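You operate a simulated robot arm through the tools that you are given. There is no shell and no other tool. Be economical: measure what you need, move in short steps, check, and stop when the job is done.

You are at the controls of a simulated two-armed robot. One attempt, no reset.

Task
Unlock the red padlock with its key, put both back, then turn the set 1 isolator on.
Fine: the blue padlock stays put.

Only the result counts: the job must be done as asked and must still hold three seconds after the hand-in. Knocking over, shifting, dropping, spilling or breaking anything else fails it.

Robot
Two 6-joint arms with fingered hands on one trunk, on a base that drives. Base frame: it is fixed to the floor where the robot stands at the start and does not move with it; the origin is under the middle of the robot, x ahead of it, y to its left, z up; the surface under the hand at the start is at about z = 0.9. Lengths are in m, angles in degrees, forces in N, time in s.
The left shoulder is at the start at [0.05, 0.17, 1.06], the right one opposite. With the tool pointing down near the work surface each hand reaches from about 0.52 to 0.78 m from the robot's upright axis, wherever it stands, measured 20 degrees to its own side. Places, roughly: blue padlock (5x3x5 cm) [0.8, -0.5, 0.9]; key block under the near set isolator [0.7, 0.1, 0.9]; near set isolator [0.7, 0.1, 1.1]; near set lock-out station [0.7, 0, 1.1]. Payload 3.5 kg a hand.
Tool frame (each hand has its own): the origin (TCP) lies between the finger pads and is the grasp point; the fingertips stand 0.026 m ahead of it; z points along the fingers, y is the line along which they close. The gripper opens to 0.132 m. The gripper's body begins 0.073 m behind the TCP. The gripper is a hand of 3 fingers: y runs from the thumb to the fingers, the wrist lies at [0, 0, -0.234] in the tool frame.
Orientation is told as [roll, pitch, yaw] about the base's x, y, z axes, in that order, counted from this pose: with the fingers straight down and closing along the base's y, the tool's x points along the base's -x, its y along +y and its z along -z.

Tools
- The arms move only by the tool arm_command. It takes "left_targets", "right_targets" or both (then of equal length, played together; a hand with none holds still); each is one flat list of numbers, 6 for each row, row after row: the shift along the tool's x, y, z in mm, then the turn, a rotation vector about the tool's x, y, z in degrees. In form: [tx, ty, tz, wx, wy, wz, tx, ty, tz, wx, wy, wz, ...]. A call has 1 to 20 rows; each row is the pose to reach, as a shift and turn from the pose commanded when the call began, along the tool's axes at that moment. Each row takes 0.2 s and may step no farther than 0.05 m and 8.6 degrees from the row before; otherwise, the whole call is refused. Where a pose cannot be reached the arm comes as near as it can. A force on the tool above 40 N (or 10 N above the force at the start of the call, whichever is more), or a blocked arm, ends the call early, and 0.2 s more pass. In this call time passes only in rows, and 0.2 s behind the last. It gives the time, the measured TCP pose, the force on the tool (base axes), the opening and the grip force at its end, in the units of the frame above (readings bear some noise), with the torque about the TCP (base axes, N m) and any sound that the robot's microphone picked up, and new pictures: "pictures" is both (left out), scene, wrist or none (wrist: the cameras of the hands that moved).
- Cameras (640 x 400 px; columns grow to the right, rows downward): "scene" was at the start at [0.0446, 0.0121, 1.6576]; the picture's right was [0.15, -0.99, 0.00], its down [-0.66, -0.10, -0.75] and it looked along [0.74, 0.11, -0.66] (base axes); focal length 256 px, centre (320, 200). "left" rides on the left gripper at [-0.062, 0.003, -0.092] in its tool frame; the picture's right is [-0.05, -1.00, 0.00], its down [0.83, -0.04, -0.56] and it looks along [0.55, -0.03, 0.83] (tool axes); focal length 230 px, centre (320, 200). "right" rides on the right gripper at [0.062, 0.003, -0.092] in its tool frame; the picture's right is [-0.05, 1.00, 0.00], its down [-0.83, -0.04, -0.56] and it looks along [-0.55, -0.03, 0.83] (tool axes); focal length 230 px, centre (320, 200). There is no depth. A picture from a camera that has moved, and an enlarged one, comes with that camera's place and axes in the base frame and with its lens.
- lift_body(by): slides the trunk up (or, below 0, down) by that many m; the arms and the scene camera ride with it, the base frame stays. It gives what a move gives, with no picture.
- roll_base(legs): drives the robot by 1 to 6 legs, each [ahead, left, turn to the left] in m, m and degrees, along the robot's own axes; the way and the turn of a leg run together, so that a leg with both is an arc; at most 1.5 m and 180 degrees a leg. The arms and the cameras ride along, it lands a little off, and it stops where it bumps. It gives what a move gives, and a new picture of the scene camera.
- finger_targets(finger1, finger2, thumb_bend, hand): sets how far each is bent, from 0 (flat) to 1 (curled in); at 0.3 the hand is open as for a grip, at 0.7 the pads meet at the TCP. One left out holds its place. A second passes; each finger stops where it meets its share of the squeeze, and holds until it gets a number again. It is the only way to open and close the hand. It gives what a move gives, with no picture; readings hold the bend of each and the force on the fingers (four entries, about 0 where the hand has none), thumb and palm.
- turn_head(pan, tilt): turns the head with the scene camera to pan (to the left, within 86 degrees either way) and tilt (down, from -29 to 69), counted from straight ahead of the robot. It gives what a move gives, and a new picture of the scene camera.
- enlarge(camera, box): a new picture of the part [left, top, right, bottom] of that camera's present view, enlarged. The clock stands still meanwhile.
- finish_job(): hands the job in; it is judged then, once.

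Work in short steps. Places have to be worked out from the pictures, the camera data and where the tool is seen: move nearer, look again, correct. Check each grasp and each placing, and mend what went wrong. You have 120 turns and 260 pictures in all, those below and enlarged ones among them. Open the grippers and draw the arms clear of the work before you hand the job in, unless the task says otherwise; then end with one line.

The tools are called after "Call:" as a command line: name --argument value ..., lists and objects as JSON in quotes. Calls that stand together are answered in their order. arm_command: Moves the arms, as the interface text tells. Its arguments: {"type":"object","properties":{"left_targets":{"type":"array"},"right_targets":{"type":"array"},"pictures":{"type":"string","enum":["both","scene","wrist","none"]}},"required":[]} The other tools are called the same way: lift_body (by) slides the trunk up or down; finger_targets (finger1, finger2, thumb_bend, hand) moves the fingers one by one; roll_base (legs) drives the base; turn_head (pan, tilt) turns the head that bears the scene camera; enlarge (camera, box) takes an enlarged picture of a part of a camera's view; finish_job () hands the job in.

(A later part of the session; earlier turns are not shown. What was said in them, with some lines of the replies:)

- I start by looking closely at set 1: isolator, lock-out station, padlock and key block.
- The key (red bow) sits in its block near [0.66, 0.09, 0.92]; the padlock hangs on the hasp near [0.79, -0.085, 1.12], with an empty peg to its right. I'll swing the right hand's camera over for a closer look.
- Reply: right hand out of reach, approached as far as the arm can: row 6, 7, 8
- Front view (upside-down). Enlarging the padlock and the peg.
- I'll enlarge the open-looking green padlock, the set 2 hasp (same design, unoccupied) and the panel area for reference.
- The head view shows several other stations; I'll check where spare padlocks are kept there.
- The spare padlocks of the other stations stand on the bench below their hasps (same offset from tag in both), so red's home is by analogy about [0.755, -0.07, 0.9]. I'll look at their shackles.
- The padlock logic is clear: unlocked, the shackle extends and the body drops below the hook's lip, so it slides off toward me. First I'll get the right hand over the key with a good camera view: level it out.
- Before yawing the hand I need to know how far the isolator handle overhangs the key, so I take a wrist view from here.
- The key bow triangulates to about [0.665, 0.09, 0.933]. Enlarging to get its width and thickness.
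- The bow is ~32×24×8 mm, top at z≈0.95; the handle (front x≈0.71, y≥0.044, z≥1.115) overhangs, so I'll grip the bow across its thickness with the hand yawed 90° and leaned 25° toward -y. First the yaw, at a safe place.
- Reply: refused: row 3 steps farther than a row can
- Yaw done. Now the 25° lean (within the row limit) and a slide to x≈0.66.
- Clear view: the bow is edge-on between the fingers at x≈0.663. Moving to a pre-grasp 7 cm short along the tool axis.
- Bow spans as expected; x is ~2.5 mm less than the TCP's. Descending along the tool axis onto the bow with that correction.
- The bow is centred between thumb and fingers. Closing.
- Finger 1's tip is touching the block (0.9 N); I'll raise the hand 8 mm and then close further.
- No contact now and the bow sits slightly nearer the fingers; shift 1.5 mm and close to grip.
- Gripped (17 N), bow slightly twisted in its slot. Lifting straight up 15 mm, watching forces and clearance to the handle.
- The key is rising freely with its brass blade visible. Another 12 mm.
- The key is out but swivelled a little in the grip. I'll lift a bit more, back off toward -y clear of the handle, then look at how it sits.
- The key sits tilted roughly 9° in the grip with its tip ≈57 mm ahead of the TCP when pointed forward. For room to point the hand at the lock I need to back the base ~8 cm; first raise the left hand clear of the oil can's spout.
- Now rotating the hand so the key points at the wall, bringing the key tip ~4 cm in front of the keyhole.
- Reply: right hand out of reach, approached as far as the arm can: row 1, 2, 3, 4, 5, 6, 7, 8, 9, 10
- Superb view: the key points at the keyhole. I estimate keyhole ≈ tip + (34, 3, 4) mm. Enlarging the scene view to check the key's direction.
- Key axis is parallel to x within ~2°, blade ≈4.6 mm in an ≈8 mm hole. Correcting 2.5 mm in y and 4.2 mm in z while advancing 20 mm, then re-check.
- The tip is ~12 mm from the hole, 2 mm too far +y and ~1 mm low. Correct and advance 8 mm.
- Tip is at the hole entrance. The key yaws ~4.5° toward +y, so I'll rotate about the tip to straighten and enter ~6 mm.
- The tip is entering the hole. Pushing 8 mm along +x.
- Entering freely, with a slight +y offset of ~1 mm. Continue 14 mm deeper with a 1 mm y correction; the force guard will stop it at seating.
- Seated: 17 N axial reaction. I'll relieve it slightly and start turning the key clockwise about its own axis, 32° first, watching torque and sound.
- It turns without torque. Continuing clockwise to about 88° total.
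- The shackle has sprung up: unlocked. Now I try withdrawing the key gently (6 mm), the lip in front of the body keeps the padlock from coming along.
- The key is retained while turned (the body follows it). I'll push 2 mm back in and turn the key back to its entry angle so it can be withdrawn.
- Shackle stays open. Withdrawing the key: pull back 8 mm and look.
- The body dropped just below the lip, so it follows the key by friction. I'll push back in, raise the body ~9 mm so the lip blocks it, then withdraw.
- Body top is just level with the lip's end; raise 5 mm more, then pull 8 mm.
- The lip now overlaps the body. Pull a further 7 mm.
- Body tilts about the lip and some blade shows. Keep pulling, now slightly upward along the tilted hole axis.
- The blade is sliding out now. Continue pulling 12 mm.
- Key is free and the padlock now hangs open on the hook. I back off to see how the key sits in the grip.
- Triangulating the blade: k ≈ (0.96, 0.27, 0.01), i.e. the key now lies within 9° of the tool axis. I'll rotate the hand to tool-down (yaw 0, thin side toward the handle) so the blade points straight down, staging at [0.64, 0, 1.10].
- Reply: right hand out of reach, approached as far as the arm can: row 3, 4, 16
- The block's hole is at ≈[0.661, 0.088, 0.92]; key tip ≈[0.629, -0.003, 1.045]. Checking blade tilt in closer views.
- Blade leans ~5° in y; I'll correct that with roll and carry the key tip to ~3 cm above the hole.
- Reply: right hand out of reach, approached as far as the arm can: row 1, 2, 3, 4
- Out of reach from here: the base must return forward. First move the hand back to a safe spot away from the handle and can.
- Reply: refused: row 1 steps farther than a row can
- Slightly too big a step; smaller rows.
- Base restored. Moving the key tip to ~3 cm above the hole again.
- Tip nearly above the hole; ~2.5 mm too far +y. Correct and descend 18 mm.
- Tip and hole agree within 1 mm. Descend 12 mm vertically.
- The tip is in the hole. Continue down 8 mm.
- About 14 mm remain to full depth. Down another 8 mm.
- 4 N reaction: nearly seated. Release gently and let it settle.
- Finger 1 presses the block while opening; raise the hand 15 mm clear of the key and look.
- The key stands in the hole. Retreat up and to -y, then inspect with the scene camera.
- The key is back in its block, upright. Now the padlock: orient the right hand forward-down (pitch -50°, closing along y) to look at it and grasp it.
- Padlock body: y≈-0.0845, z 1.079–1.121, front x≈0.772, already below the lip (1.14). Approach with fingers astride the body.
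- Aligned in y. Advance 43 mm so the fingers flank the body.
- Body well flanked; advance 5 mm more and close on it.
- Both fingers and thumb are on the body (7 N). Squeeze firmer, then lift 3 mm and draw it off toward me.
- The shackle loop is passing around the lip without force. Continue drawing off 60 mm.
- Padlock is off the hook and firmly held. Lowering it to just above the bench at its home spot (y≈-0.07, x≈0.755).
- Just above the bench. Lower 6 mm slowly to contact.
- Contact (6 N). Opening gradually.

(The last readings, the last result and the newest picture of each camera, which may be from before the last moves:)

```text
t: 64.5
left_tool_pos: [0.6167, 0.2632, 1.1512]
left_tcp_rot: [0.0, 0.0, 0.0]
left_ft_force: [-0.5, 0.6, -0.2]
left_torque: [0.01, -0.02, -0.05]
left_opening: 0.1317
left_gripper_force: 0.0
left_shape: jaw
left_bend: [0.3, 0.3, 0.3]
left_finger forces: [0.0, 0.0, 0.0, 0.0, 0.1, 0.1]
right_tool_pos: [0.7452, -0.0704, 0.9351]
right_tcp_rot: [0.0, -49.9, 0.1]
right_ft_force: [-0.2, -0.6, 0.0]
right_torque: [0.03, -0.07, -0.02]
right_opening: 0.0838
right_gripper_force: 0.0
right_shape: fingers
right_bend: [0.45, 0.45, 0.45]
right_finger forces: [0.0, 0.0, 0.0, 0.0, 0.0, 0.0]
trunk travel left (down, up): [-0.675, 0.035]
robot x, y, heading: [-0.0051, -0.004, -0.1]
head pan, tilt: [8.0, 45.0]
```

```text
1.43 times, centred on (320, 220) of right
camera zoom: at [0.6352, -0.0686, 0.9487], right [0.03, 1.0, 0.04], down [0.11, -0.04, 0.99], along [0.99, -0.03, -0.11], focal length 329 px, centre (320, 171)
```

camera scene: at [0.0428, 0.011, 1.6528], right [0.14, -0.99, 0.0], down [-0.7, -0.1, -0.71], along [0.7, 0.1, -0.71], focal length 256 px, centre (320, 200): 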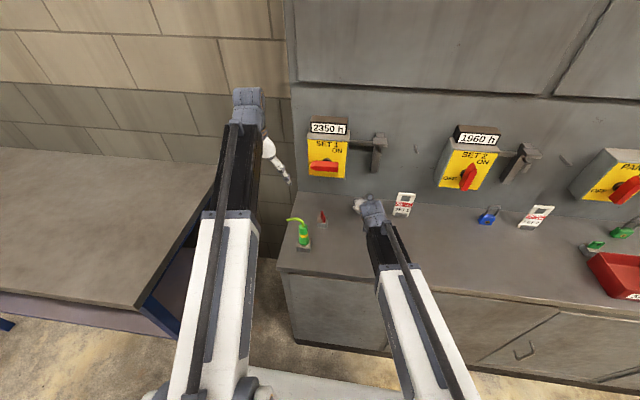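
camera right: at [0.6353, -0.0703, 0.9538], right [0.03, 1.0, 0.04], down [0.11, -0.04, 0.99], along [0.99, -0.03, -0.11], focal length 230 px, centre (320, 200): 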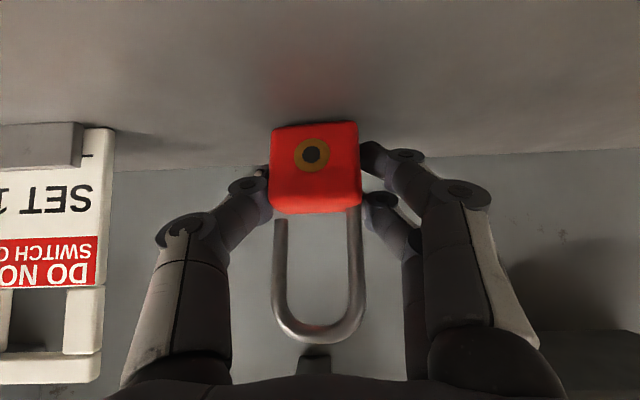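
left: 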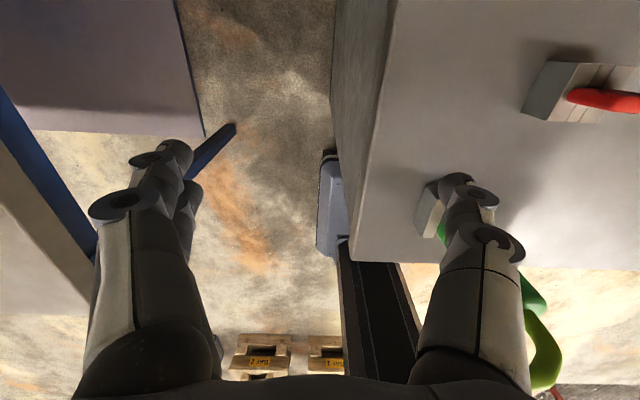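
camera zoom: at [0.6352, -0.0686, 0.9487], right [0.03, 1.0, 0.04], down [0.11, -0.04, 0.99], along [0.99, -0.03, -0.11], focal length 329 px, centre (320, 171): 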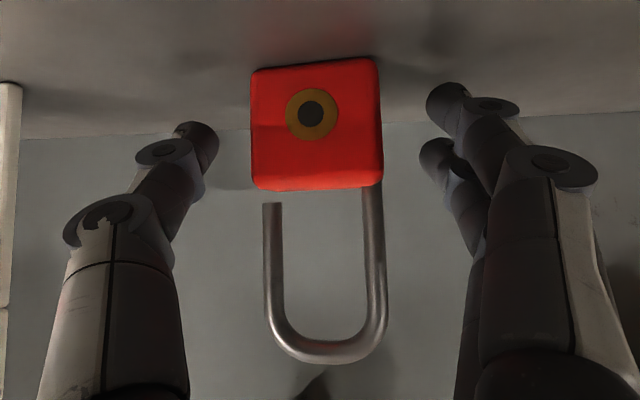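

The padlock stands upright on the bench. Retreat along the tool axis.

Call:
arm_command --right_targets '[0, 0, -40, 0, 0, 0, 0, 0, -80, 0, 0, 0, -30, 0, -115, 0, 0, 0, -70, 0, -140, 0, 0, 0]' --pictures "both"

Call:
enlarge --camera "scene" --box '[290, 160, 430, 260]'

```text
t: 65.5
left_tool_pos: [0.6164, 0.2629, 1.1507]
left_tcp_rot: [0.0, 0.0, -0.2]
left_ft_force: [0.6, -0.3, -0.5]
left_torque: [0.02, 0.01, -0.04]
left_opening: 0.1319
left_gripper_force: 0.1
left_shape: jaw
left_bend: [0.3, 0.3, 0.3]
left_finger forces: [0.1, 0.1, 0.0, 0.0, 0.1, 0.0]
right_tool_pos: [0.6813, -0.0693, 1.0807]
right_tcp_rot: [-0.1, -49.8, 0.1]
right_ft_force: [0.0, -0.3, -0.3]
right_torque: [0.0, -0.01, 0.04]
right_opening: 0.0841
right_gripper_force: 0.0
right_shape: fingers
right_bend: [0.45, 0.45, 0.45]
right_finger forces: [0.0, 0.1, 0.0, 0.0, 0.1, 0.0]
trunk travel left (down, up): [-0.675, 0.035]
robot x, y, heading: [0.002, 0.0006, -0.2]
head pan, tilt: [8.0, 45.0]
camera scene: at [0.0422, 0.011, 1.6527], right [0.14, -0.99, 0.0], down [-0.7, -0.1, -0.71], along [0.7, 0.1, -0.71], focal length 256 px, centre (320, 200)
camera right: at [0.5713, -0.0668, 1.0926], right [0.03, 1.0, 0.04], down [0.11, -0.04, 0.99], along [0.99, -0.03, -0.11], focal length 230 px, centre (320, 200)
```

scene: 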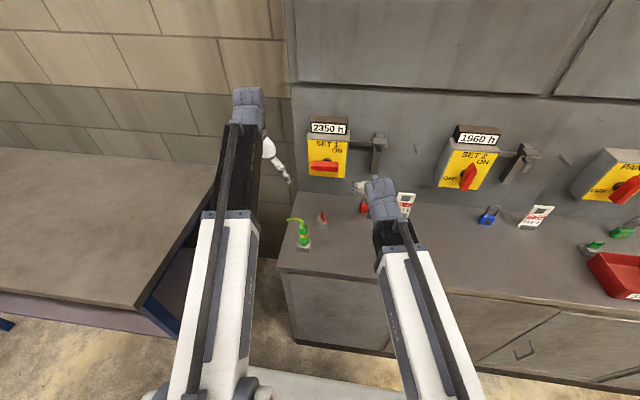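
right: 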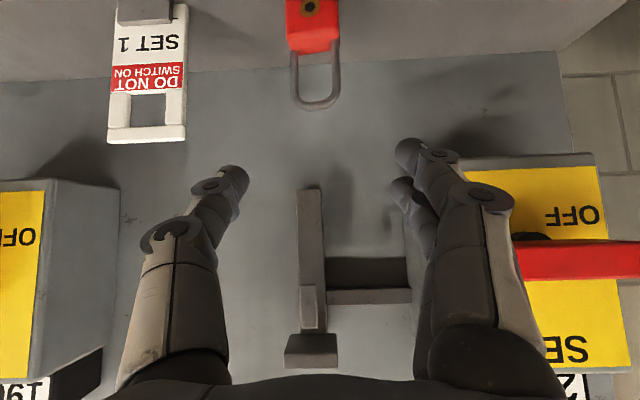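

```text
4.00 times, centred on (360, 210) of scene
camera zoom: at [0.0422, 0.011, 1.6527], right [0.14, -0.99, 0.0], down [-0.7, -0.1, -0.71], along [0.7, 0.1, -0.71], focal length 1024 px, centre (160, 160)
```

zoom: 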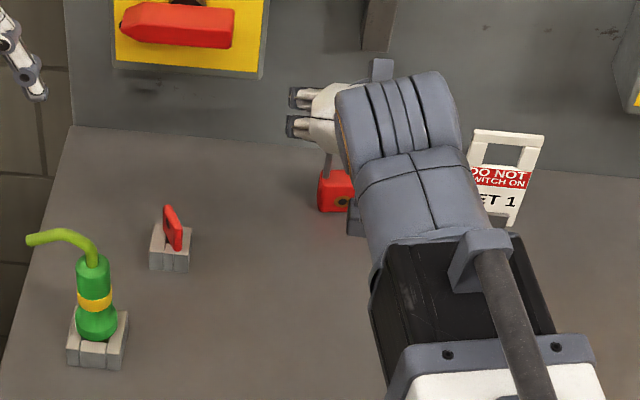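

Both are back. Next the isolator: handle (pivot ≈[0.72, 0.088, 1.138], tip pointing left=OFF) must turn 90° clockwise to ON (like set 2). I back the base 9 cm for arm room, then point the right hand forward with the thumb on top.

Call:
roll_base --legs '[[-0.09, 0, 0]]'

Call:
arm_command --right_targets '[-7.8, 0.8, 1.5, 2.6, -2.6, -7.17, -15.6, 1.7, 3, 5.2, -5.2, -14.3, -23.4, 2.5, 4.5, 7.8, -7.8, -21.5, -31.2, 3.3, 6, 10.4, -10.4, -28.7, -39, 4.2, 7.5, 13, -13, -35.8, -46.8, 5, 9, 15.7, -15.7, -43, -54.5, 5.8, 10.5, 18.3, -18.3, -50.2, -62.3, 6.7, 12, 20.9, -20.9, -57.3, -70.1, 7.5, 13.5, 23.5, -23.5, -64.5, -77.9, 8.3, 15, 26.1, -26.1, -71.7, -85.7, 9.2, 16.5, 28.7, -28.7, -78.8, -93.5, 10, 18, 31.3, -31.3, -86]' --pictures "both"

```text
t: 66.6
left_tool_pos: [0.5244, 0.2627, 1.1512]
left_tcp_rot: [0.0, -0.1, -0.2]
left_ft_force: [-0.6, 0.5, 0.6]
left_torque: [0.01, -0.03, -0.01]
left_opening: 0.1322
left_gripper_force: 0.0
left_shape: jaw
left_bend: [0.3, 0.3, 0.3]
left_finger forces: [0.0, 0.1, 0.0, 0.1, 0.0, 0.0]
right_tool_pos: [0.5887, -0.0682, 1.0813]
right_tcp_rot: [0.0, -49.9, 0.0]
right_ft_force: [-0.3, -1.1, -0.5]
right_torque: [0.0, 0.0, 0.0]
right_opening: 0.0838
right_gripper_force: 0.1
right_shape: fingers
right_bend: [0.45, 0.45, 0.45]
right_finger forces: [0.0, 0.0, 0.0, 0.1, 0.0, 0.1]
trunk travel left (down, up): [-0.675, 0.035]
robot x, y, heading: [-0.0918, 0.0009, -0.3]
head pan, tilt: [8.0, 45.0]
camera scene: at [-0.0508, 0.0111, 1.6528], right [0.14, -0.99, 0.0], down [-0.7, -0.1, -0.71], along [0.7, 0.1, -0.71], focal length 256 px, centre (320, 200)
```

scene: 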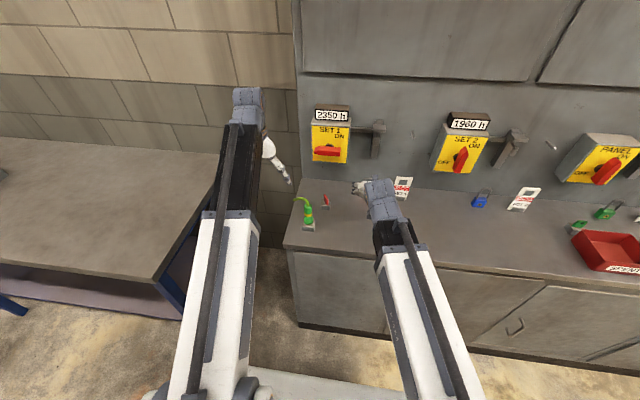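

```text
t: 69.2
left_tool_pos: [0.5268, 0.2626, 1.1503]
left_tcp_rot: [0.1, 0.0, -0.1]
left_ft_force: [-0.6, -0.2, 0.3]
left_torque: [-0.03, -0.02, 0.0]
left_opening: 0.1318
left_gripper_force: 0.0
left_shape: jaw
left_bend: [0.3, 0.3, 0.3]
left_finger forces: [0.0, 0.0, 0.0, 0.1, 0.1, 0.1]
right_tool_pos: [0.6637, -0.0589, 1.1387]
right_tcp_rot: [-89.9, 0.0, 90.0]
right_ft_force: [0.2, 1.3, 0.2]
right_torque: [0.01, 0.01, 0.01]
right_opening: 0.0839
right_gripper_force: 0.1
right_shape: fingers
right_bend: [0.45, 0.45, 0.45]
right_finger forces: [0.1, 0.0, 0.0, 0.0, 0.0, 0.0]
trunk travel left (down, up): [-0.675, 0.035]
robot x, y, heading: [-0.0946, 0.0025, -0.2]
head pan, tilt: [8.0, 45.0]
camera scene: at [-0.0487, 0.0111, 1.6527], right [0.14, -0.99, 0.0], down [-0.7, -0.1, -0.71], along [0.7, 0.1, -0.71], focal length 256 px, centre (320, 200)
camera right: at [0.5727, -0.122, 1.1368], right [0.0, 0.05, -1.0], down [-0.56, 0.83, 0.04], along [0.83, 0.55, 0.03], focal length 230 px, centre (320, 200)
```

scene: 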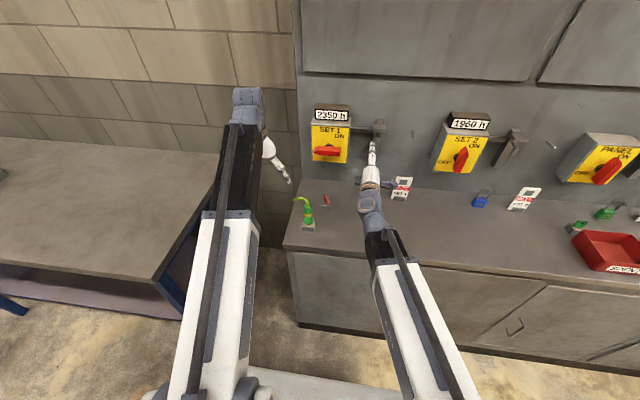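
right: 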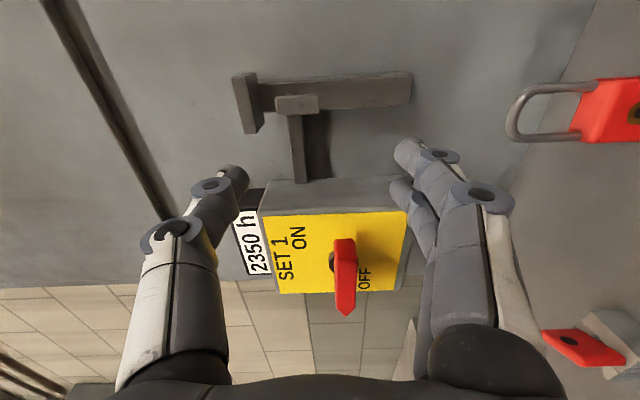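

Good view of the handle. I need its depth precisely, so I enlarge both views.

Call:
enlarge --camera "scene" --box '[300, 100, 360, 170]'

Call:
enlarge --camera "right" --box '[250, 180, 430, 330]'

```text
5.71 times, centred on (330, 135) of scene
camera zoom: at [-0.0487, 0.0111, 1.6527], right [0.14, -0.99, 0.0], down [-0.7, -0.1, -0.71], along [0.7, 0.1, -0.71], focal length 1462 px, centre (263, 571)
```

zoom: 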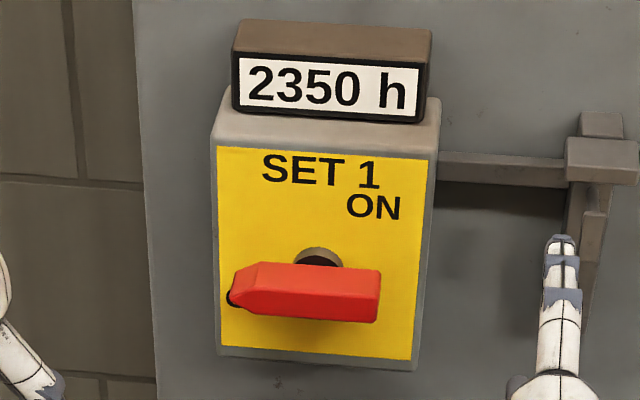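

```text
2.67 times, centred on (340, 255) of right
camera zoom: at [0.5727, -0.122, 1.1368], right [0.0, 0.05, -1.0], down [-0.56, 0.83, 0.04], along [0.83, 0.55, 0.03], focal length 614 px, centre (267, 53)
```

zoom: 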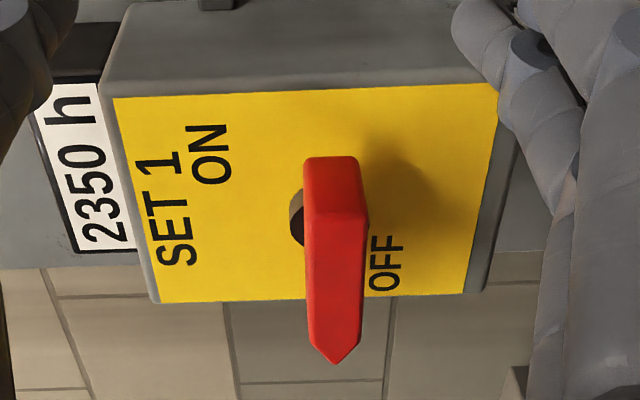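

Handle: front x≈0.723, y 0.048–0.146, z≈1.12±0.01, pivot y≈0.097. Move laterally in front of the pivot.

Call:
arm_command --right_targets '[-40, 5, 0, 0, 0, 0, -80, 10, 0, 0, 0, 0, -120, 15, 0, 0, 0, 0, -156, 19, 8, 0, 0, 0]' --pictures "both"

Call:
enlarge --camera "scene" --box '[290, 100, 380, 220]'

```text
t: 70.2
left_tool_pos: [0.5266, 0.2631, 1.1527]
left_tcp_rot: [-0.1, 0.0, -0.2]
left_ft_force: [0.9, -0.2, 0.2]
left_torque: [-0.02, -0.03, 0.0]
left_opening: 0.1319
left_gripper_force: 0.1
left_shape: jaw
left_bend: [0.3, 0.3, 0.3]
left_finger forces: [0.1, 0.1, 0.1, 0.0, 0.0, 0.0]
right_tool_pos: [0.6737, 0.0977, 1.119]
right_tcp_rot: [-89.9, 0.1, 89.9]
right_ft_force: [0.4, 0.8, 0.2]
right_torque: [-0.01, -0.01, -0.03]
right_opening: 0.0843
right_gripper_force: 0.0
right_shape: fingers
right_bend: [0.45, 0.45, 0.45]
right_finger forces: [0.0, 0.1, 0.1, 0.1, 0.0, 0.0]
trunk travel left (down, up): [-0.675, 0.035]
robot x, y, heading: [-0.0933, 0.0031, -0.2]
head pan, tilt: [8.0, 45.0]
camera scene: at [-0.0487, 0.0115, 1.6527], right [0.14, -0.99, 0.0], down [-0.7, -0.1, -0.71], along [0.7, 0.1, -0.71], focal length 256 px, centre (320, 200)
camera right: at [0.5814, 0.0344, 1.1156], right [0.0, 0.05, -1.0], down [-0.55, 0.83, 0.04], along [0.83, 0.55, 0.03], focal length 230 px, centre (320, 200)
```

scene: 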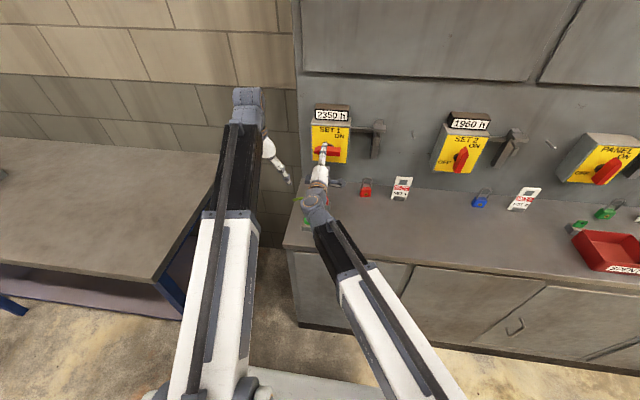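
right: 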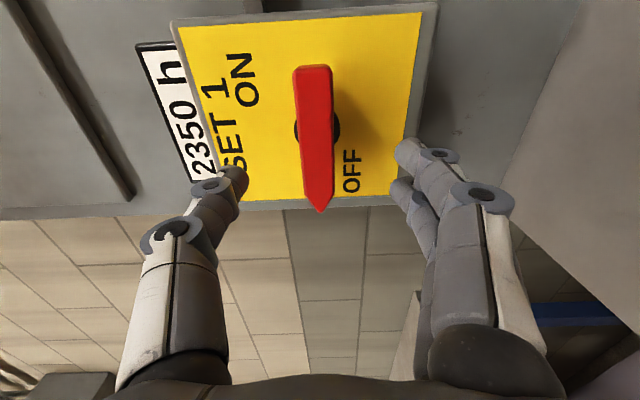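

```text
3.33 times, centred on (335, 160) of scene
camera zoom: at [-0.0487, 0.0115, 1.6527], right [0.14, -0.99, 0.0], down [-0.7, -0.1, -0.71], along [0.7, 0.1, -0.71], focal length 853 px, centre (270, 333)
```

zoom: 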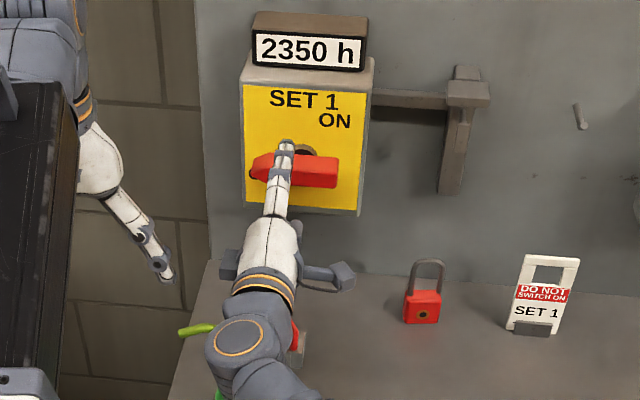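

Centred on the handle (z≈1.122). Advance 54 mm so thumb and fingers straddle it.

Call:
arm_command --right_targets '[0, -2, 18, 0, 0, 0, 0, -2, 36, 0, 0, 0, 0, -2, 54, 0, 0, 0]' --pictures "wrist"

```text
t: 71.0
left_tool_pos: [0.5261, 0.2623, 1.1515]
left_tcp_rot: [0.0, 0.0, 0.0]
left_ft_force: [-0.7, -0.6, -0.5]
left_torque: [0.02, 0.03, -0.01]
left_opening: 0.1319
left_gripper_force: 0.2
left_shape: jaw
left_bend: [0.3, 0.3, 0.3]
left_finger forces: [0.0, 0.0, 0.0, 0.0, 0.0, 0.0]
right_tool_pos: [0.7258, 0.097, 1.1216]
right_tcp_rot: [-89.9, 0.1, 90.0]
right_ft_force: [-0.1, 0.6, -0.3]
right_torque: [0.0, 0.01, 0.0]
right_opening: 0.0841
right_gripper_force: 0.0
right_shape: fingers
right_bend: [0.45, 0.45, 0.45]
right_finger forces: [0.0, 0.0, 0.1, 0.0, 0.0, 0.0]
trunk travel left (down, up): [-0.675, 0.035]
robot x, y, heading: [-0.0895, 0.0005, -0.0]
head pan, tilt: [8.0, 45.0]
camera right: at [0.6343, 0.0335, 1.1183], right [0.0, 0.05, -1.0], down [-0.55, 0.83, 0.04], along [0.83, 0.55, 0.03], focal length 230 px, centre (320, 200)
```

right: 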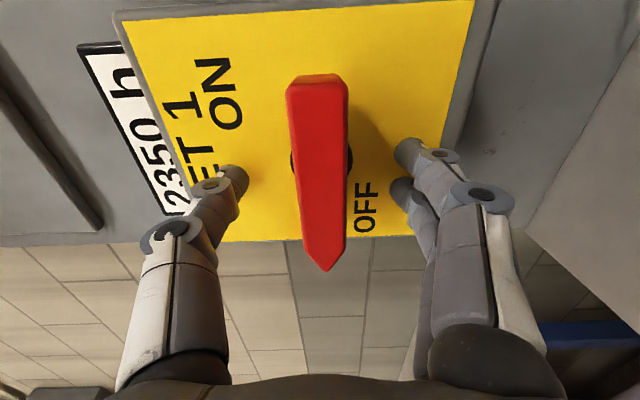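

Handle lies between thumb and fingers. Closing on it.

Call:
finger_targets --hand "right" --finger1 0.62 --finger2 0.62 --thumb_bend 0.62

Call:
finger_targets --hand "right" --finger1 0.76 --finger2 0.76 --thumb_bend 0.76

Call:
enlarge --camera "right" --box '[120, 40, 520, 300]'

```text
t: 72.0
left_tool_pos: [0.5262, 0.264, 1.1508]
left_tcp_rot: [0.0, -0.1, 0.0]
left_ft_force: [0.1, 0.2, -0.5]
left_torque: [0.01, -0.01, 0.02]
left_opening: 0.1318
left_gripper_force: 0.1
left_shape: jaw
left_bend: [0.3, 0.3, 0.3]
left_finger forces: [0.0, 0.0, 0.0, 0.0, 0.0, 0.0]
right_tool_pos: [0.7259, 0.0963, 1.1204]
right_tcp_rot: [-89.9, 0.0, 89.9]
right_ft_force: [0.6, -1.2, -2.6]
right_torque: [0.02, 0.06, 0.01]
right_opening: 0.0331
right_gripper_force: 1.0
right_shape: fingers
right_bend: [0.6, 0.62, 0.62]
right_finger forces: [2.1, 0.1, 0.0, 0.0, 0.3, 0.1]
trunk travel left (down, up): [-0.675, 0.035]
robot x, y, heading: [-0.0885, 0.0, -0.3]
head pan, tilt: [8.0, 45.0]
```

```text
t: 73.0
left_tool_pos: [0.5265, 0.2631, 1.1508]
left_tcp_rot: [0.0, 0.0, -0.1]
left_ft_force: [-0.1, 0.6, -0.3]
left_torque: [-0.01, -0.04, 0.06]
left_opening: 0.1321
left_gripper_force: 0.1
left_shape: jaw
left_bend: [0.3, 0.3, 0.3]
left_finger forces: [0.0, 0.0, 0.0, 0.0, 0.0, 0.0]
right_tool_pos: [0.7259, 0.0968, 1.1206]
right_tcp_rot: [-89.8, 0.2, 89.9]
right_ft_force: [4.6, 1.8, -2.7]
right_torque: [-0.01, -0.08, -0.02]
right_opening: 0.0288
right_gripper_force: 17.2
right_shape: fingers
right_bend: [0.62, 0.69, 0.67]
right_finger forces: [11.4, 8.1, 0.0, 0.0, 15.5, 0.0]
trunk travel left (down, up): [-0.675, 0.035]
robot x, y, heading: [-0.0928, 0.0013, -0.2]
head pan, tilt: [8.0, 45.0]
```

```text
1.54 times, centred on (320, 170) of right
camera zoom: at [0.6346, 0.0338, 1.118], right [0.0, 0.05, -1.0], down [-0.55, 0.83, 0.04], along [0.83, 0.55, 0.03], focal length 354 px, centre (320, 246)
```

zoom: 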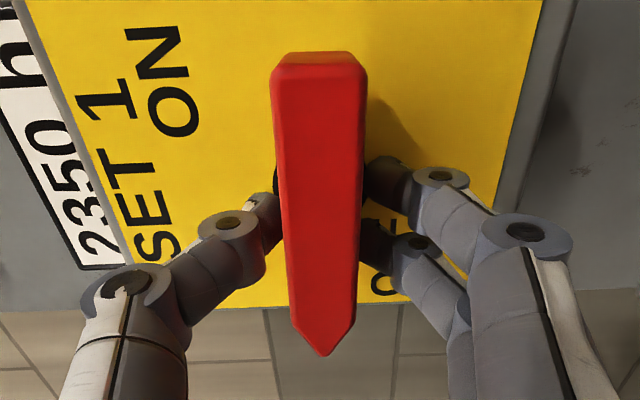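

Grip is solid. Turn clockwise (roll about the tool axis), 40° first.

Call:
arm_command --right_targets '[0, 0, 0, 0, 0, 8, 0, 0, 0, 0, 0, 16, 0, 0, 0, 0, 0, 24, 0, 0, 0, 0, 0, 32, 0, 0, 0, 0, 0, 40]' --pictures "wrist"

Call:
enlarge --camera "scene" --box '[290, 100, 380, 220]'

```text
t: 74.2
left_tool_pos: [0.525, 0.2618, 1.1512]
left_tcp_rot: [0.1, 0.0, -0.2]
left_ft_force: [0.1, -0.3, -0.1]
left_torque: [-0.02, 0.01, 0.0]
left_opening: 0.1319
left_gripper_force: 0.1
left_shape: jaw
left_bend: [0.3, 0.3, 0.3]
left_finger forces: [0.0, 0.0, 0.0, 0.0, 0.0, 0.1]
right_tool_pos: [0.7263, 0.096, 1.1242]
right_tcp_rot: [-90.1, -40.1, 89.9]
right_ft_force: [2.2, -0.9, 10.2]
right_torque: [-0.27, -0.33, -0.14]
right_opening: 0.0276
right_gripper_force: 17.2
right_shape: fingers
right_bend: [0.66, 0.7, 0.67]
right_finger forces: [6.2, 6.1, 0.0, 0.0, 22.7, 0.0]
trunk travel left (down, up): [-0.675, 0.035]
robot x, y, heading: [-0.0891, 0.0033, -0.3]
head pan, tilt: [8.0, 45.0]
camera right: at [0.6333, 0.0505, 1.0817], right [0.0, 0.68, -0.73], down [-0.55, 0.61, 0.57], along [0.83, 0.4, 0.38], focal length 230 px, centre (320, 200)
```

right: 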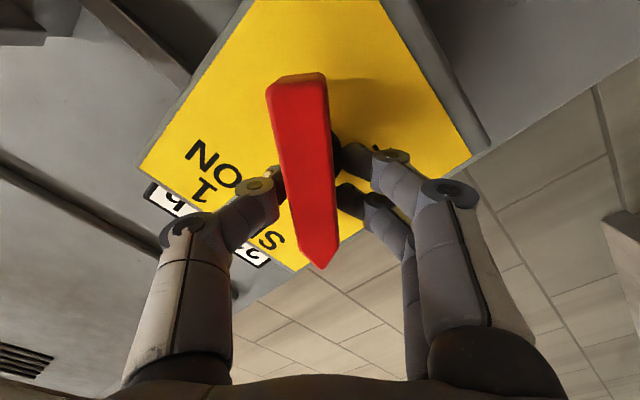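

```text
3.33 times, centred on (335, 160) of scene
camera zoom: at [-0.0499, 0.0111, 1.6529], right [0.14, -0.99, 0.0], down [-0.7, -0.1, -0.71], along [0.7, 0.1, -0.71], focal length 853 px, centre (270, 333)
```

zoom: 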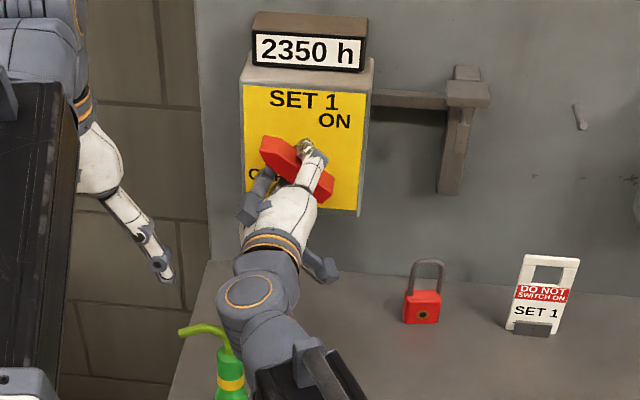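

It turns with the hand; the reaction shows the pivot is a few mm to -y of my grip. Continue to ~92° with that compensation.

Call:
arm_command --right_targets '[-1.4, -4.7, 0, 0, 0, 8, -1.2, -5.5, 0, 0, 0, 16, -0.9, -6.3, 0, 0, 0, 24, -0.5, -7.0, 0, 0, 0, 32, 0, -7.7, 0, 0, 0, 40, 0.6, -8.3, 0, 0, 0, 48, 0.9, -8.6, 0, 0, 0, 52]' --pictures "wrist"

Call:
enlarge --camera "scene" --box '[290, 100, 380, 220]'

```text
t: 75.8
left_tool_pos: [0.5262, 0.2622, 1.1518]
left_tcp_rot: [0.0, -0.1, -0.2]
left_ft_force: [0.3, -0.5, -0.3]
left_torque: [-0.01, 0.0, 0.01]
left_opening: 0.1319
left_gripper_force: 0.0
left_shape: jaw
left_bend: [0.3, 0.3, 0.3]
left_finger forces: [0.0, 0.1, 0.0, 0.0, 0.1, 0.0]
right_tool_pos: [0.7242, 0.0889, 1.1307]
right_tcp_rot: [89.9, -87.9, -90.0]
right_ft_force: [-1.0, -2.6, 12.8]
right_torque: [-0.17, -0.22, -0.16]
right_opening: 0.0273
right_gripper_force: 17.5
right_shape: fingers
right_bend: [0.66, 0.7, 0.67]
right_finger forces: [8.4, 7.1, 0.0, 0.0, 19.2, 0.1]
trunk travel left (down, up): [-0.675, 0.035]
robot x, y, heading: [-0.0892, -0.003, -0.4]
head pan, tilt: [8.0, 45.0]
camera right: at [0.6332, 0.0934, 1.0683], right [0.0, 1.0, 0.09], down [-0.56, -0.07, 0.83], along [0.83, -0.05, 0.55], focal length 230 px, centre (320, 200)
```

right: 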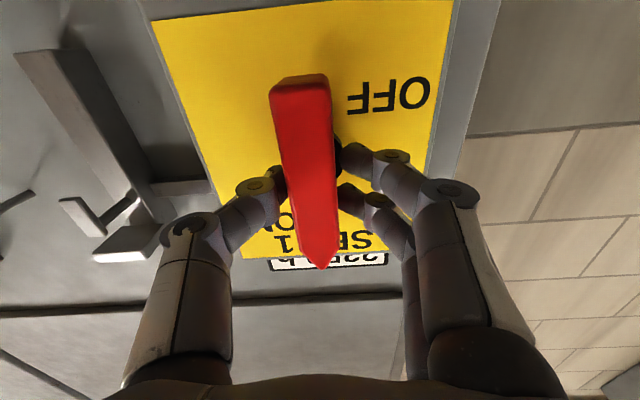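

```text
3.33 times, centred on (335, 160) of scene
camera zoom: at [-0.0504, 0.0108, 1.6529], right [0.14, -0.99, 0.0], down [-0.7, -0.1, -0.71], along [0.7, 0.1, -0.71], focal length 853 px, centre (270, 333)
```

zoom: 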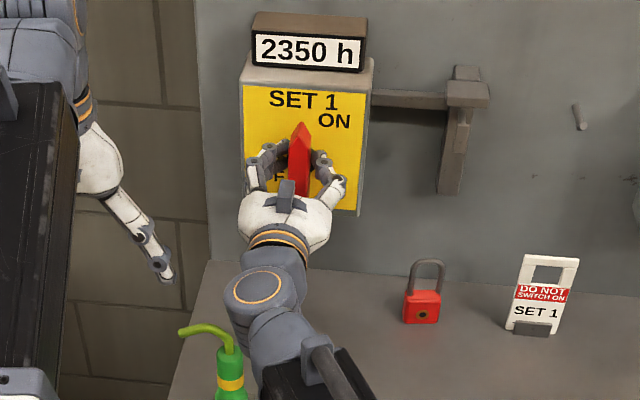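

Handle points up. Push a further 6° to find the stop.

Call:
arm_command --right_targets '[0, 0, 0, 0, 0, 3, 0, 0, 0, 0, 0, 6]' --pictures "none"

Call:
enlarge --camera "scene" --box '[290, 100, 380, 220]'

```text
t: 76.4
left_tool_pos: [0.5247, 0.2623, 1.1508]
left_tcp_rot: [-0.1, -0.1, -0.3]
left_ft_force: [-0.4, 0.7, -0.5]
left_torque: [-0.04, -0.01, 0.01]
left_opening: 0.1319
left_gripper_force: 0.1
left_shape: jaw
left_bend: [0.3, 0.3, 0.3]
left_finger forces: [0.1, 0.0, 0.1, 0.1, 0.1, 0.1]
right_tool_pos: [0.7252, 0.0894, 1.1307]
right_tcp_rot: [90.1, -82.2, -90.2]
right_ft_force: [-4.2, -5.6, 14.8]
right_torque: [-0.6, -0.29, -0.38]
right_opening: 0.0266
right_gripper_force: 21.5
right_shape: fingers
right_bend: [0.67, 0.7, 0.67]
right_finger forces: [6.5, 9.4, 0.0, 0.0, 27.2, 0.1]
trunk travel left (down, up): [-0.675, 0.035]
robot x, y, heading: [-0.0878, -0.0002, -0.2]
head pan, tilt: [8.0, 45.0]
```

```text
3.33 times, centred on (335, 160) of scene
camera zoom: at [-0.0513, 0.0102, 1.6529], right [0.14, -0.99, 0.0], down [-0.7, -0.1, -0.71], along [0.7, 0.1, -0.71], focal length 853 px, centre (270, 333)
```

zoom: 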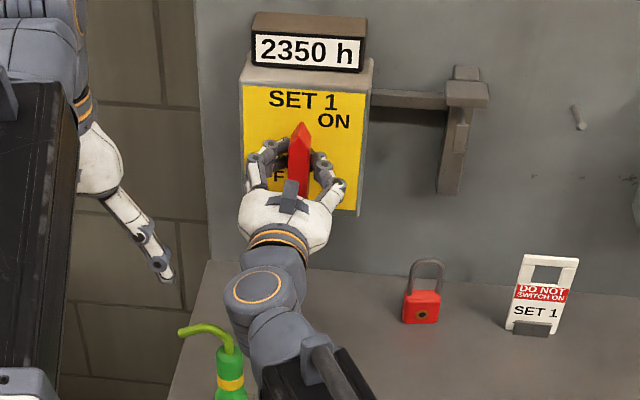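

Torque jumped: end stop reached, ON. Relieve, open and withdraw straight back.

Call:
arm_command --right_targets '[0, 0, 0, 0, 0, -4]' --pictures "none"

Call:
finger_targets --hand "right" --finger1 0.45 --finger2 0.45 --thumb_bend 0.45

Call:
arm_command --right_targets '[0, 0, -25, 0, 0, 0, 0, 0, -50, 0, 0, 0]' --pictures "both"

```text
t: 76.8
left_tool_pos: [0.5237, 0.2619, 1.1516]
left_tcp_rot: [-0.1, 0.0, -0.2]
left_ft_force: [0.5, 0.0, 0.1]
left_torque: [0.0, 0.04, -0.02]
left_opening: 0.1321
left_gripper_force: 0.0
left_shape: jaw
left_bend: [0.3, 0.3, 0.3]
left_finger forces: [0.0, 0.0, 0.0, 0.1, 0.1, 0.0]
right_tool_pos: [0.7257, 0.0878, 1.1294]
right_tcp_rot: [89.6, -85.9, -89.7]
right_ft_force: [-3.4, -4.9, 14.2]
right_torque: [-0.23, -0.28, -0.32]
right_opening: 0.0265
right_gripper_force: 17.7
right_shape: fingers
right_bend: [0.67, 0.7, 0.67]
right_finger forces: [7.3, 6.4, 0.0, 0.0, 22.3, 0.0]
trunk travel left (down, up): [-0.675, 0.035]
robot x, y, heading: [-0.0889, 0.0027, -0.4]
head pan, tilt: [8.0, 45.0]
```

```text
t: 77.8
left_tool_pos: [0.5265, 0.2625, 1.1505]
left_tcp_rot: [0.1, 0.0, -0.2]
left_ft_force: [0.8, 0.2, 0.0]
left_torque: [-0.02, 0.0, 0.01]
left_opening: 0.132
left_gripper_force: 0.0
left_shape: jaw
left_bend: [0.3, 0.3, 0.3]
left_finger forces: [0.1, 0.1, 0.0, 0.0, 0.0, 0.0]
right_tool_pos: [0.7263, 0.0905, 1.128]
right_tcp_rot: [87.7, -86.1, -87.9]
right_ft_force: [-0.2, -1.1, -0.1]
right_torque: [-0.02, -0.01, 0.03]
right_opening: 0.0838
right_gripper_force: 0.0
right_shape: fingers
right_bend: [0.45, 0.45, 0.45]
right_finger forces: [0.1, 0.0, 0.0, 0.0, 0.1, 0.0]
trunk travel left (down, up): [-0.675, 0.035]
robot x, y, heading: [-0.0909, 0.0011, -0.4]
head pan, tilt: [8.0, 45.0]
```

```text
t: 78.4
left_tool_pos: [0.5264, 0.2632, 1.1513]
left_tcp_rot: [0.0, 0.0, -0.1]
left_ft_force: [0.2, -0.5, 0.4]
left_torque: [-0.03, 0.01, 0.02]
left_opening: 0.1319
left_gripper_force: 0.1
left_shape: jaw
left_bend: [0.3, 0.3, 0.3]
left_finger forces: [0.0, 0.0, 0.0, 0.0, 0.0, 0.0]
right_tool_pos: [0.6747, 0.0901, 1.1288]
right_tcp_rot: [88.2, -86.2, -88.2]
right_ft_force: [0.3, -1.0, 0.0]
right_torque: [0.02, 0.02, 0.01]
right_opening: 0.0841
right_gripper_force: 0.0
right_shape: fingers
right_bend: [0.45, 0.45, 0.45]
right_finger forces: [0.1, 0.1, 0.0, 0.1, 0.0, 0.1]
trunk travel left (down, up): [-0.675, 0.035]
robot x, y, heading: [-0.0903, 0.0012, 0.2]
head pan, tilt: [8.0, 45.0]
camera scene: at [-0.0491, 0.0111, 1.6528], right [0.14, -0.99, 0.0], down [-0.7, -0.1, -0.71], along [0.7, 0.1, -0.71], focal length 256 px, centre (320, 200)
camera right: at [0.5833, 0.0956, 1.0673], right [0.0, 0.99, 0.12], down [-0.55, -0.1, 0.83], along [0.83, -0.07, 0.55], focal length 230 px, centre (320, 200)
```

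scene: 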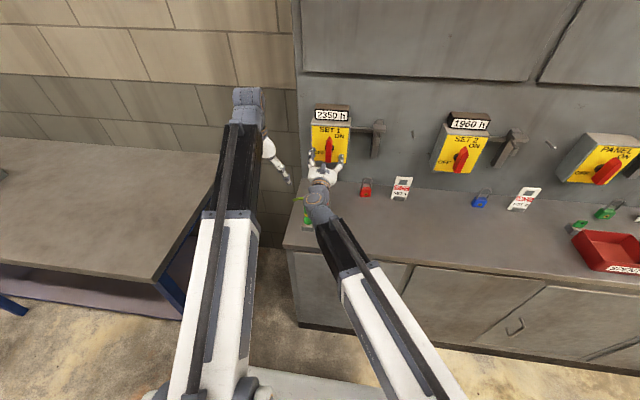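
right: 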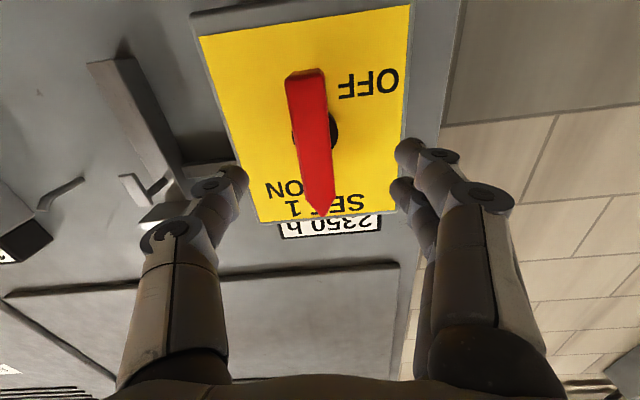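

Set 1 is ON. Swing the right hand up and away to -y, clear of the can and work.

Call:
arm_command --right_targets '[-25, 0, 0, 0, 0, 0, -30, -40, 0, 0, 0, 0, -30, -85, 0, 0, 0, 0, -30, -130, 0, 0, 0, 0, -30, -175, 0, 0, 0, 0, -30, -220, 0, 0, 0, 0]' --pictures "none"

Call:
enlarge --camera "scene" --box '[290, 95, 420, 250]'

Call:
enlarge --camera "scene" --box '[295, 180, 345, 240]'

```text
t: 79.8
left_tool_pos: [0.5262, 0.2634, 1.1505]
left_tcp_rot: [0.0, 0.0, 0.0]
left_ft_force: [-0.5, 1.1, -0.1]
left_torque: [0.03, -0.02, 0.0]
left_opening: 0.1319
left_gripper_force: 0.1
left_shape: jaw
left_bend: [0.3, 0.3, 0.3]
left_finger forces: [0.1, 0.0, 0.0, 0.0, 0.1, 0.0]
right_tool_pos: [0.6753, -0.131, 1.1425]
right_tcp_rot: [87.3, -86.1, -87.3]
right_ft_force: [-0.5, 0.6, 0.8]
right_torque: [0.02, -0.02, 0.03]
right_opening: 0.0843
right_gripper_force: 0.0
right_shape: fingers
right_bend: [0.45, 0.45, 0.45]
right_finger forces: [0.0, 0.0, 0.0, 0.1, 0.0, 0.0]
trunk travel left (down, up): [-0.675, 0.035]
robot x, y, heading: [-0.0917, -0.0002, -0.1]
head pan, tilt: [8.0, 45.0]
```

```text
2.58 times, centred on (355, 172) of scene
camera zoom: at [-0.0489, 0.0108, 1.6527], right [0.14, -0.99, 0.0], down [-0.7, -0.1, -0.71], along [0.7, 0.1, -0.71], focal length 660 px, centre (230, 271)
```

zoom: 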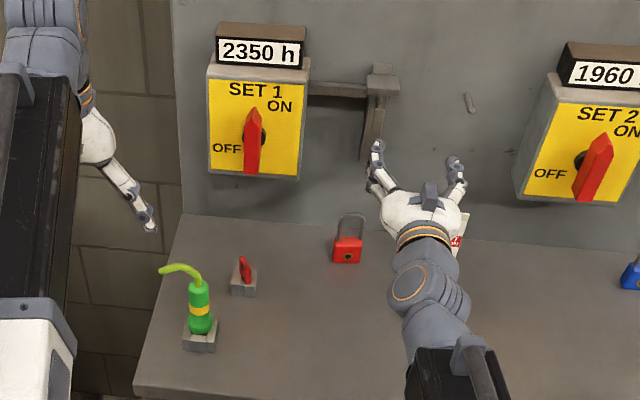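

```text
6.67 times, centred on (320, 210) of scene
camera zoom: at [-0.0489, 0.0108, 1.6527], right [0.14, -0.99, 0.0], down [-0.7, -0.1, -0.71], along [0.7, 0.1, -0.71], focal length 1706 px, centre (320, 133)
```

zoom: 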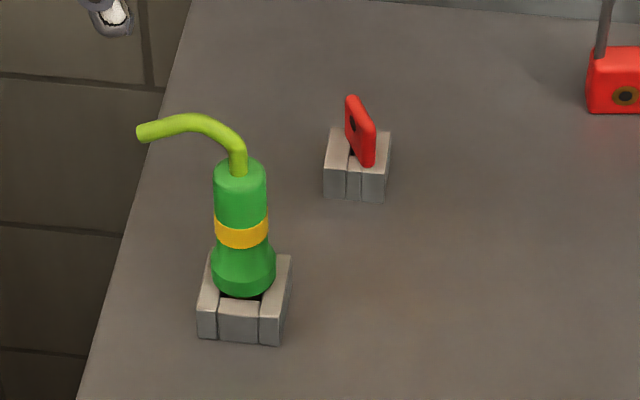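

Everything is in place: isolator ON, padlock on the bench, key in its block. Open the hand fully and back the robot away so both arms are clear.

Call:
finger_targets --hand "right" --finger1 0.3 --finger2 0.3 --thumb_bend 0.3

Call:
roll_base --legs '[[-0.2, 0, 0]]'

Call:
enlarge --camera "scene" --box '[290, 70, 450, 230]'

```text
t: 80.8
left_tool_pos: [0.5261, 0.2625, 1.1506]
left_tcp_rot: [0.0, 0.0, -0.2]
left_ft_force: [0.2, 0.4, 0.6]
left_torque: [0.0, 0.03, -0.01]
left_opening: 0.1319
left_gripper_force: 0.1
left_shape: jaw
left_bend: [0.3, 0.3, 0.3]
left_finger forces: [0.1, 0.1, 0.0, 0.0, 0.0, 0.0]
right_tool_pos: [0.6741, -0.1308, 1.1432]
right_tcp_rot: [88.0, -86.1, -88.1]
right_ft_force: [0.2, 0.1, 0.4]
right_torque: [0.02, -0.01, 0.0]
right_opening: 0.1337
right_gripper_force: 0.1
right_shape: fingers
right_bend: [0.3, 0.3, 0.3]
right_finger forces: [0.0, 0.0, 0.0, 0.0, 0.1, 0.1]
trunk travel left (down, up): [-0.675, 0.035]
robot x, y, heading: [-0.0892, 0.0005, -0.0]
head pan, tilt: [8.0, 45.0]
```

```text
t: 82.4
left_tool_pos: [0.3229, 0.2652, 1.1508]
left_tcp_rot: [0.0, 0.0, 0.0]
left_ft_force: [-0.5, 0.2, 0.1]
left_torque: [-0.01, -0.02, -0.02]
left_opening: 0.132
left_gripper_force: 0.0
left_shape: jaw
left_bend: [0.3, 0.3, 0.3]
left_finger forces: [0.1, 0.0, 0.0, 0.0, 0.1, 0.0]
right_tool_pos: [0.4735, -0.1269, 1.1439]
right_tcp_rot: [88.7, -86.1, -88.6]
right_ft_force: [-0.3, -0.4, -0.2]
right_torque: [0.02, 0.0, -0.01]
right_opening: 0.1339
right_gripper_force: 0.1
right_shape: fingers
right_bend: [0.3, 0.3, 0.3]
right_finger forces: [0.0, 0.1, 0.1, 0.0, 0.0, 0.0]
trunk travel left (down, up): [-0.675, 0.035]
robot x, y, heading: [-0.2956, 0.0003, -0.3]
head pan, tilt: [8.0, 45.0]
camera scene: at [-0.2512, 0.0114, 1.6528], right [0.14, -0.99, 0.0], down [-0.7, -0.1, -0.71], along [0.7, 0.1, -0.71], focal length 256 px, centre (320, 200)
```

scene: 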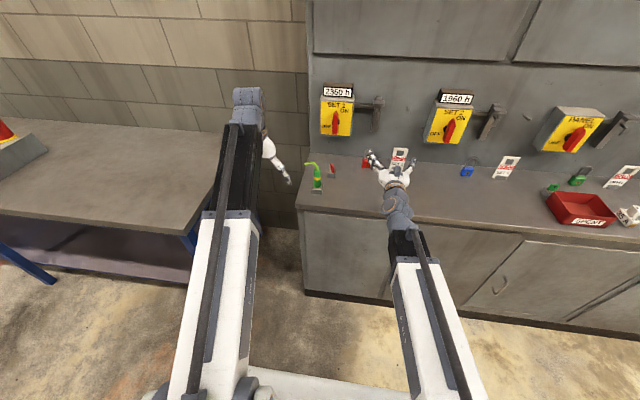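

```text
2.50 times, centred on (370, 150) of scene
camera zoom: at [-0.2512, 0.0114, 1.6528], right [0.14, -0.99, 0.0], down [-0.7, -0.1, -0.71], along [0.7, 0.1, -0.71], focal length 640 px, centre (195, 325)
```

zoom: 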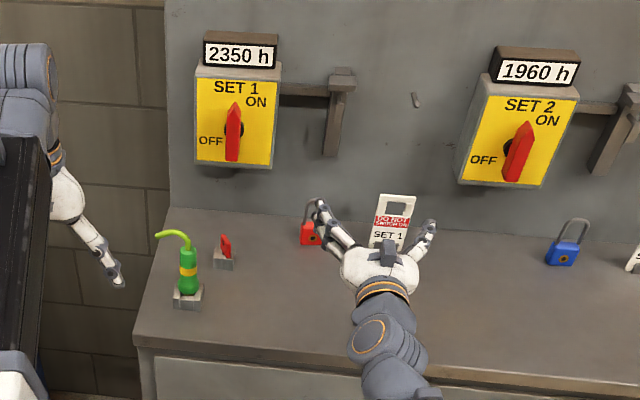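

All is stable: set 1 is ON, the hasp is empty, the padlock stands on the bench, the key is in its block and the blue padlock is untouched. Handing in.

Call:
finish_job

```text
The job is handed in.
```

I unlocked the red padlock, put its key back in the key block, stood the padlock on the bench below its hasp and turned the set 1 isolator on. You didn't say where the padlock goes; I matched sets 2 and PANEL, whose spare padlocks stand on the bench. The key stands upright in its hole but is turned from how it started, and I left the blue padlock alone.
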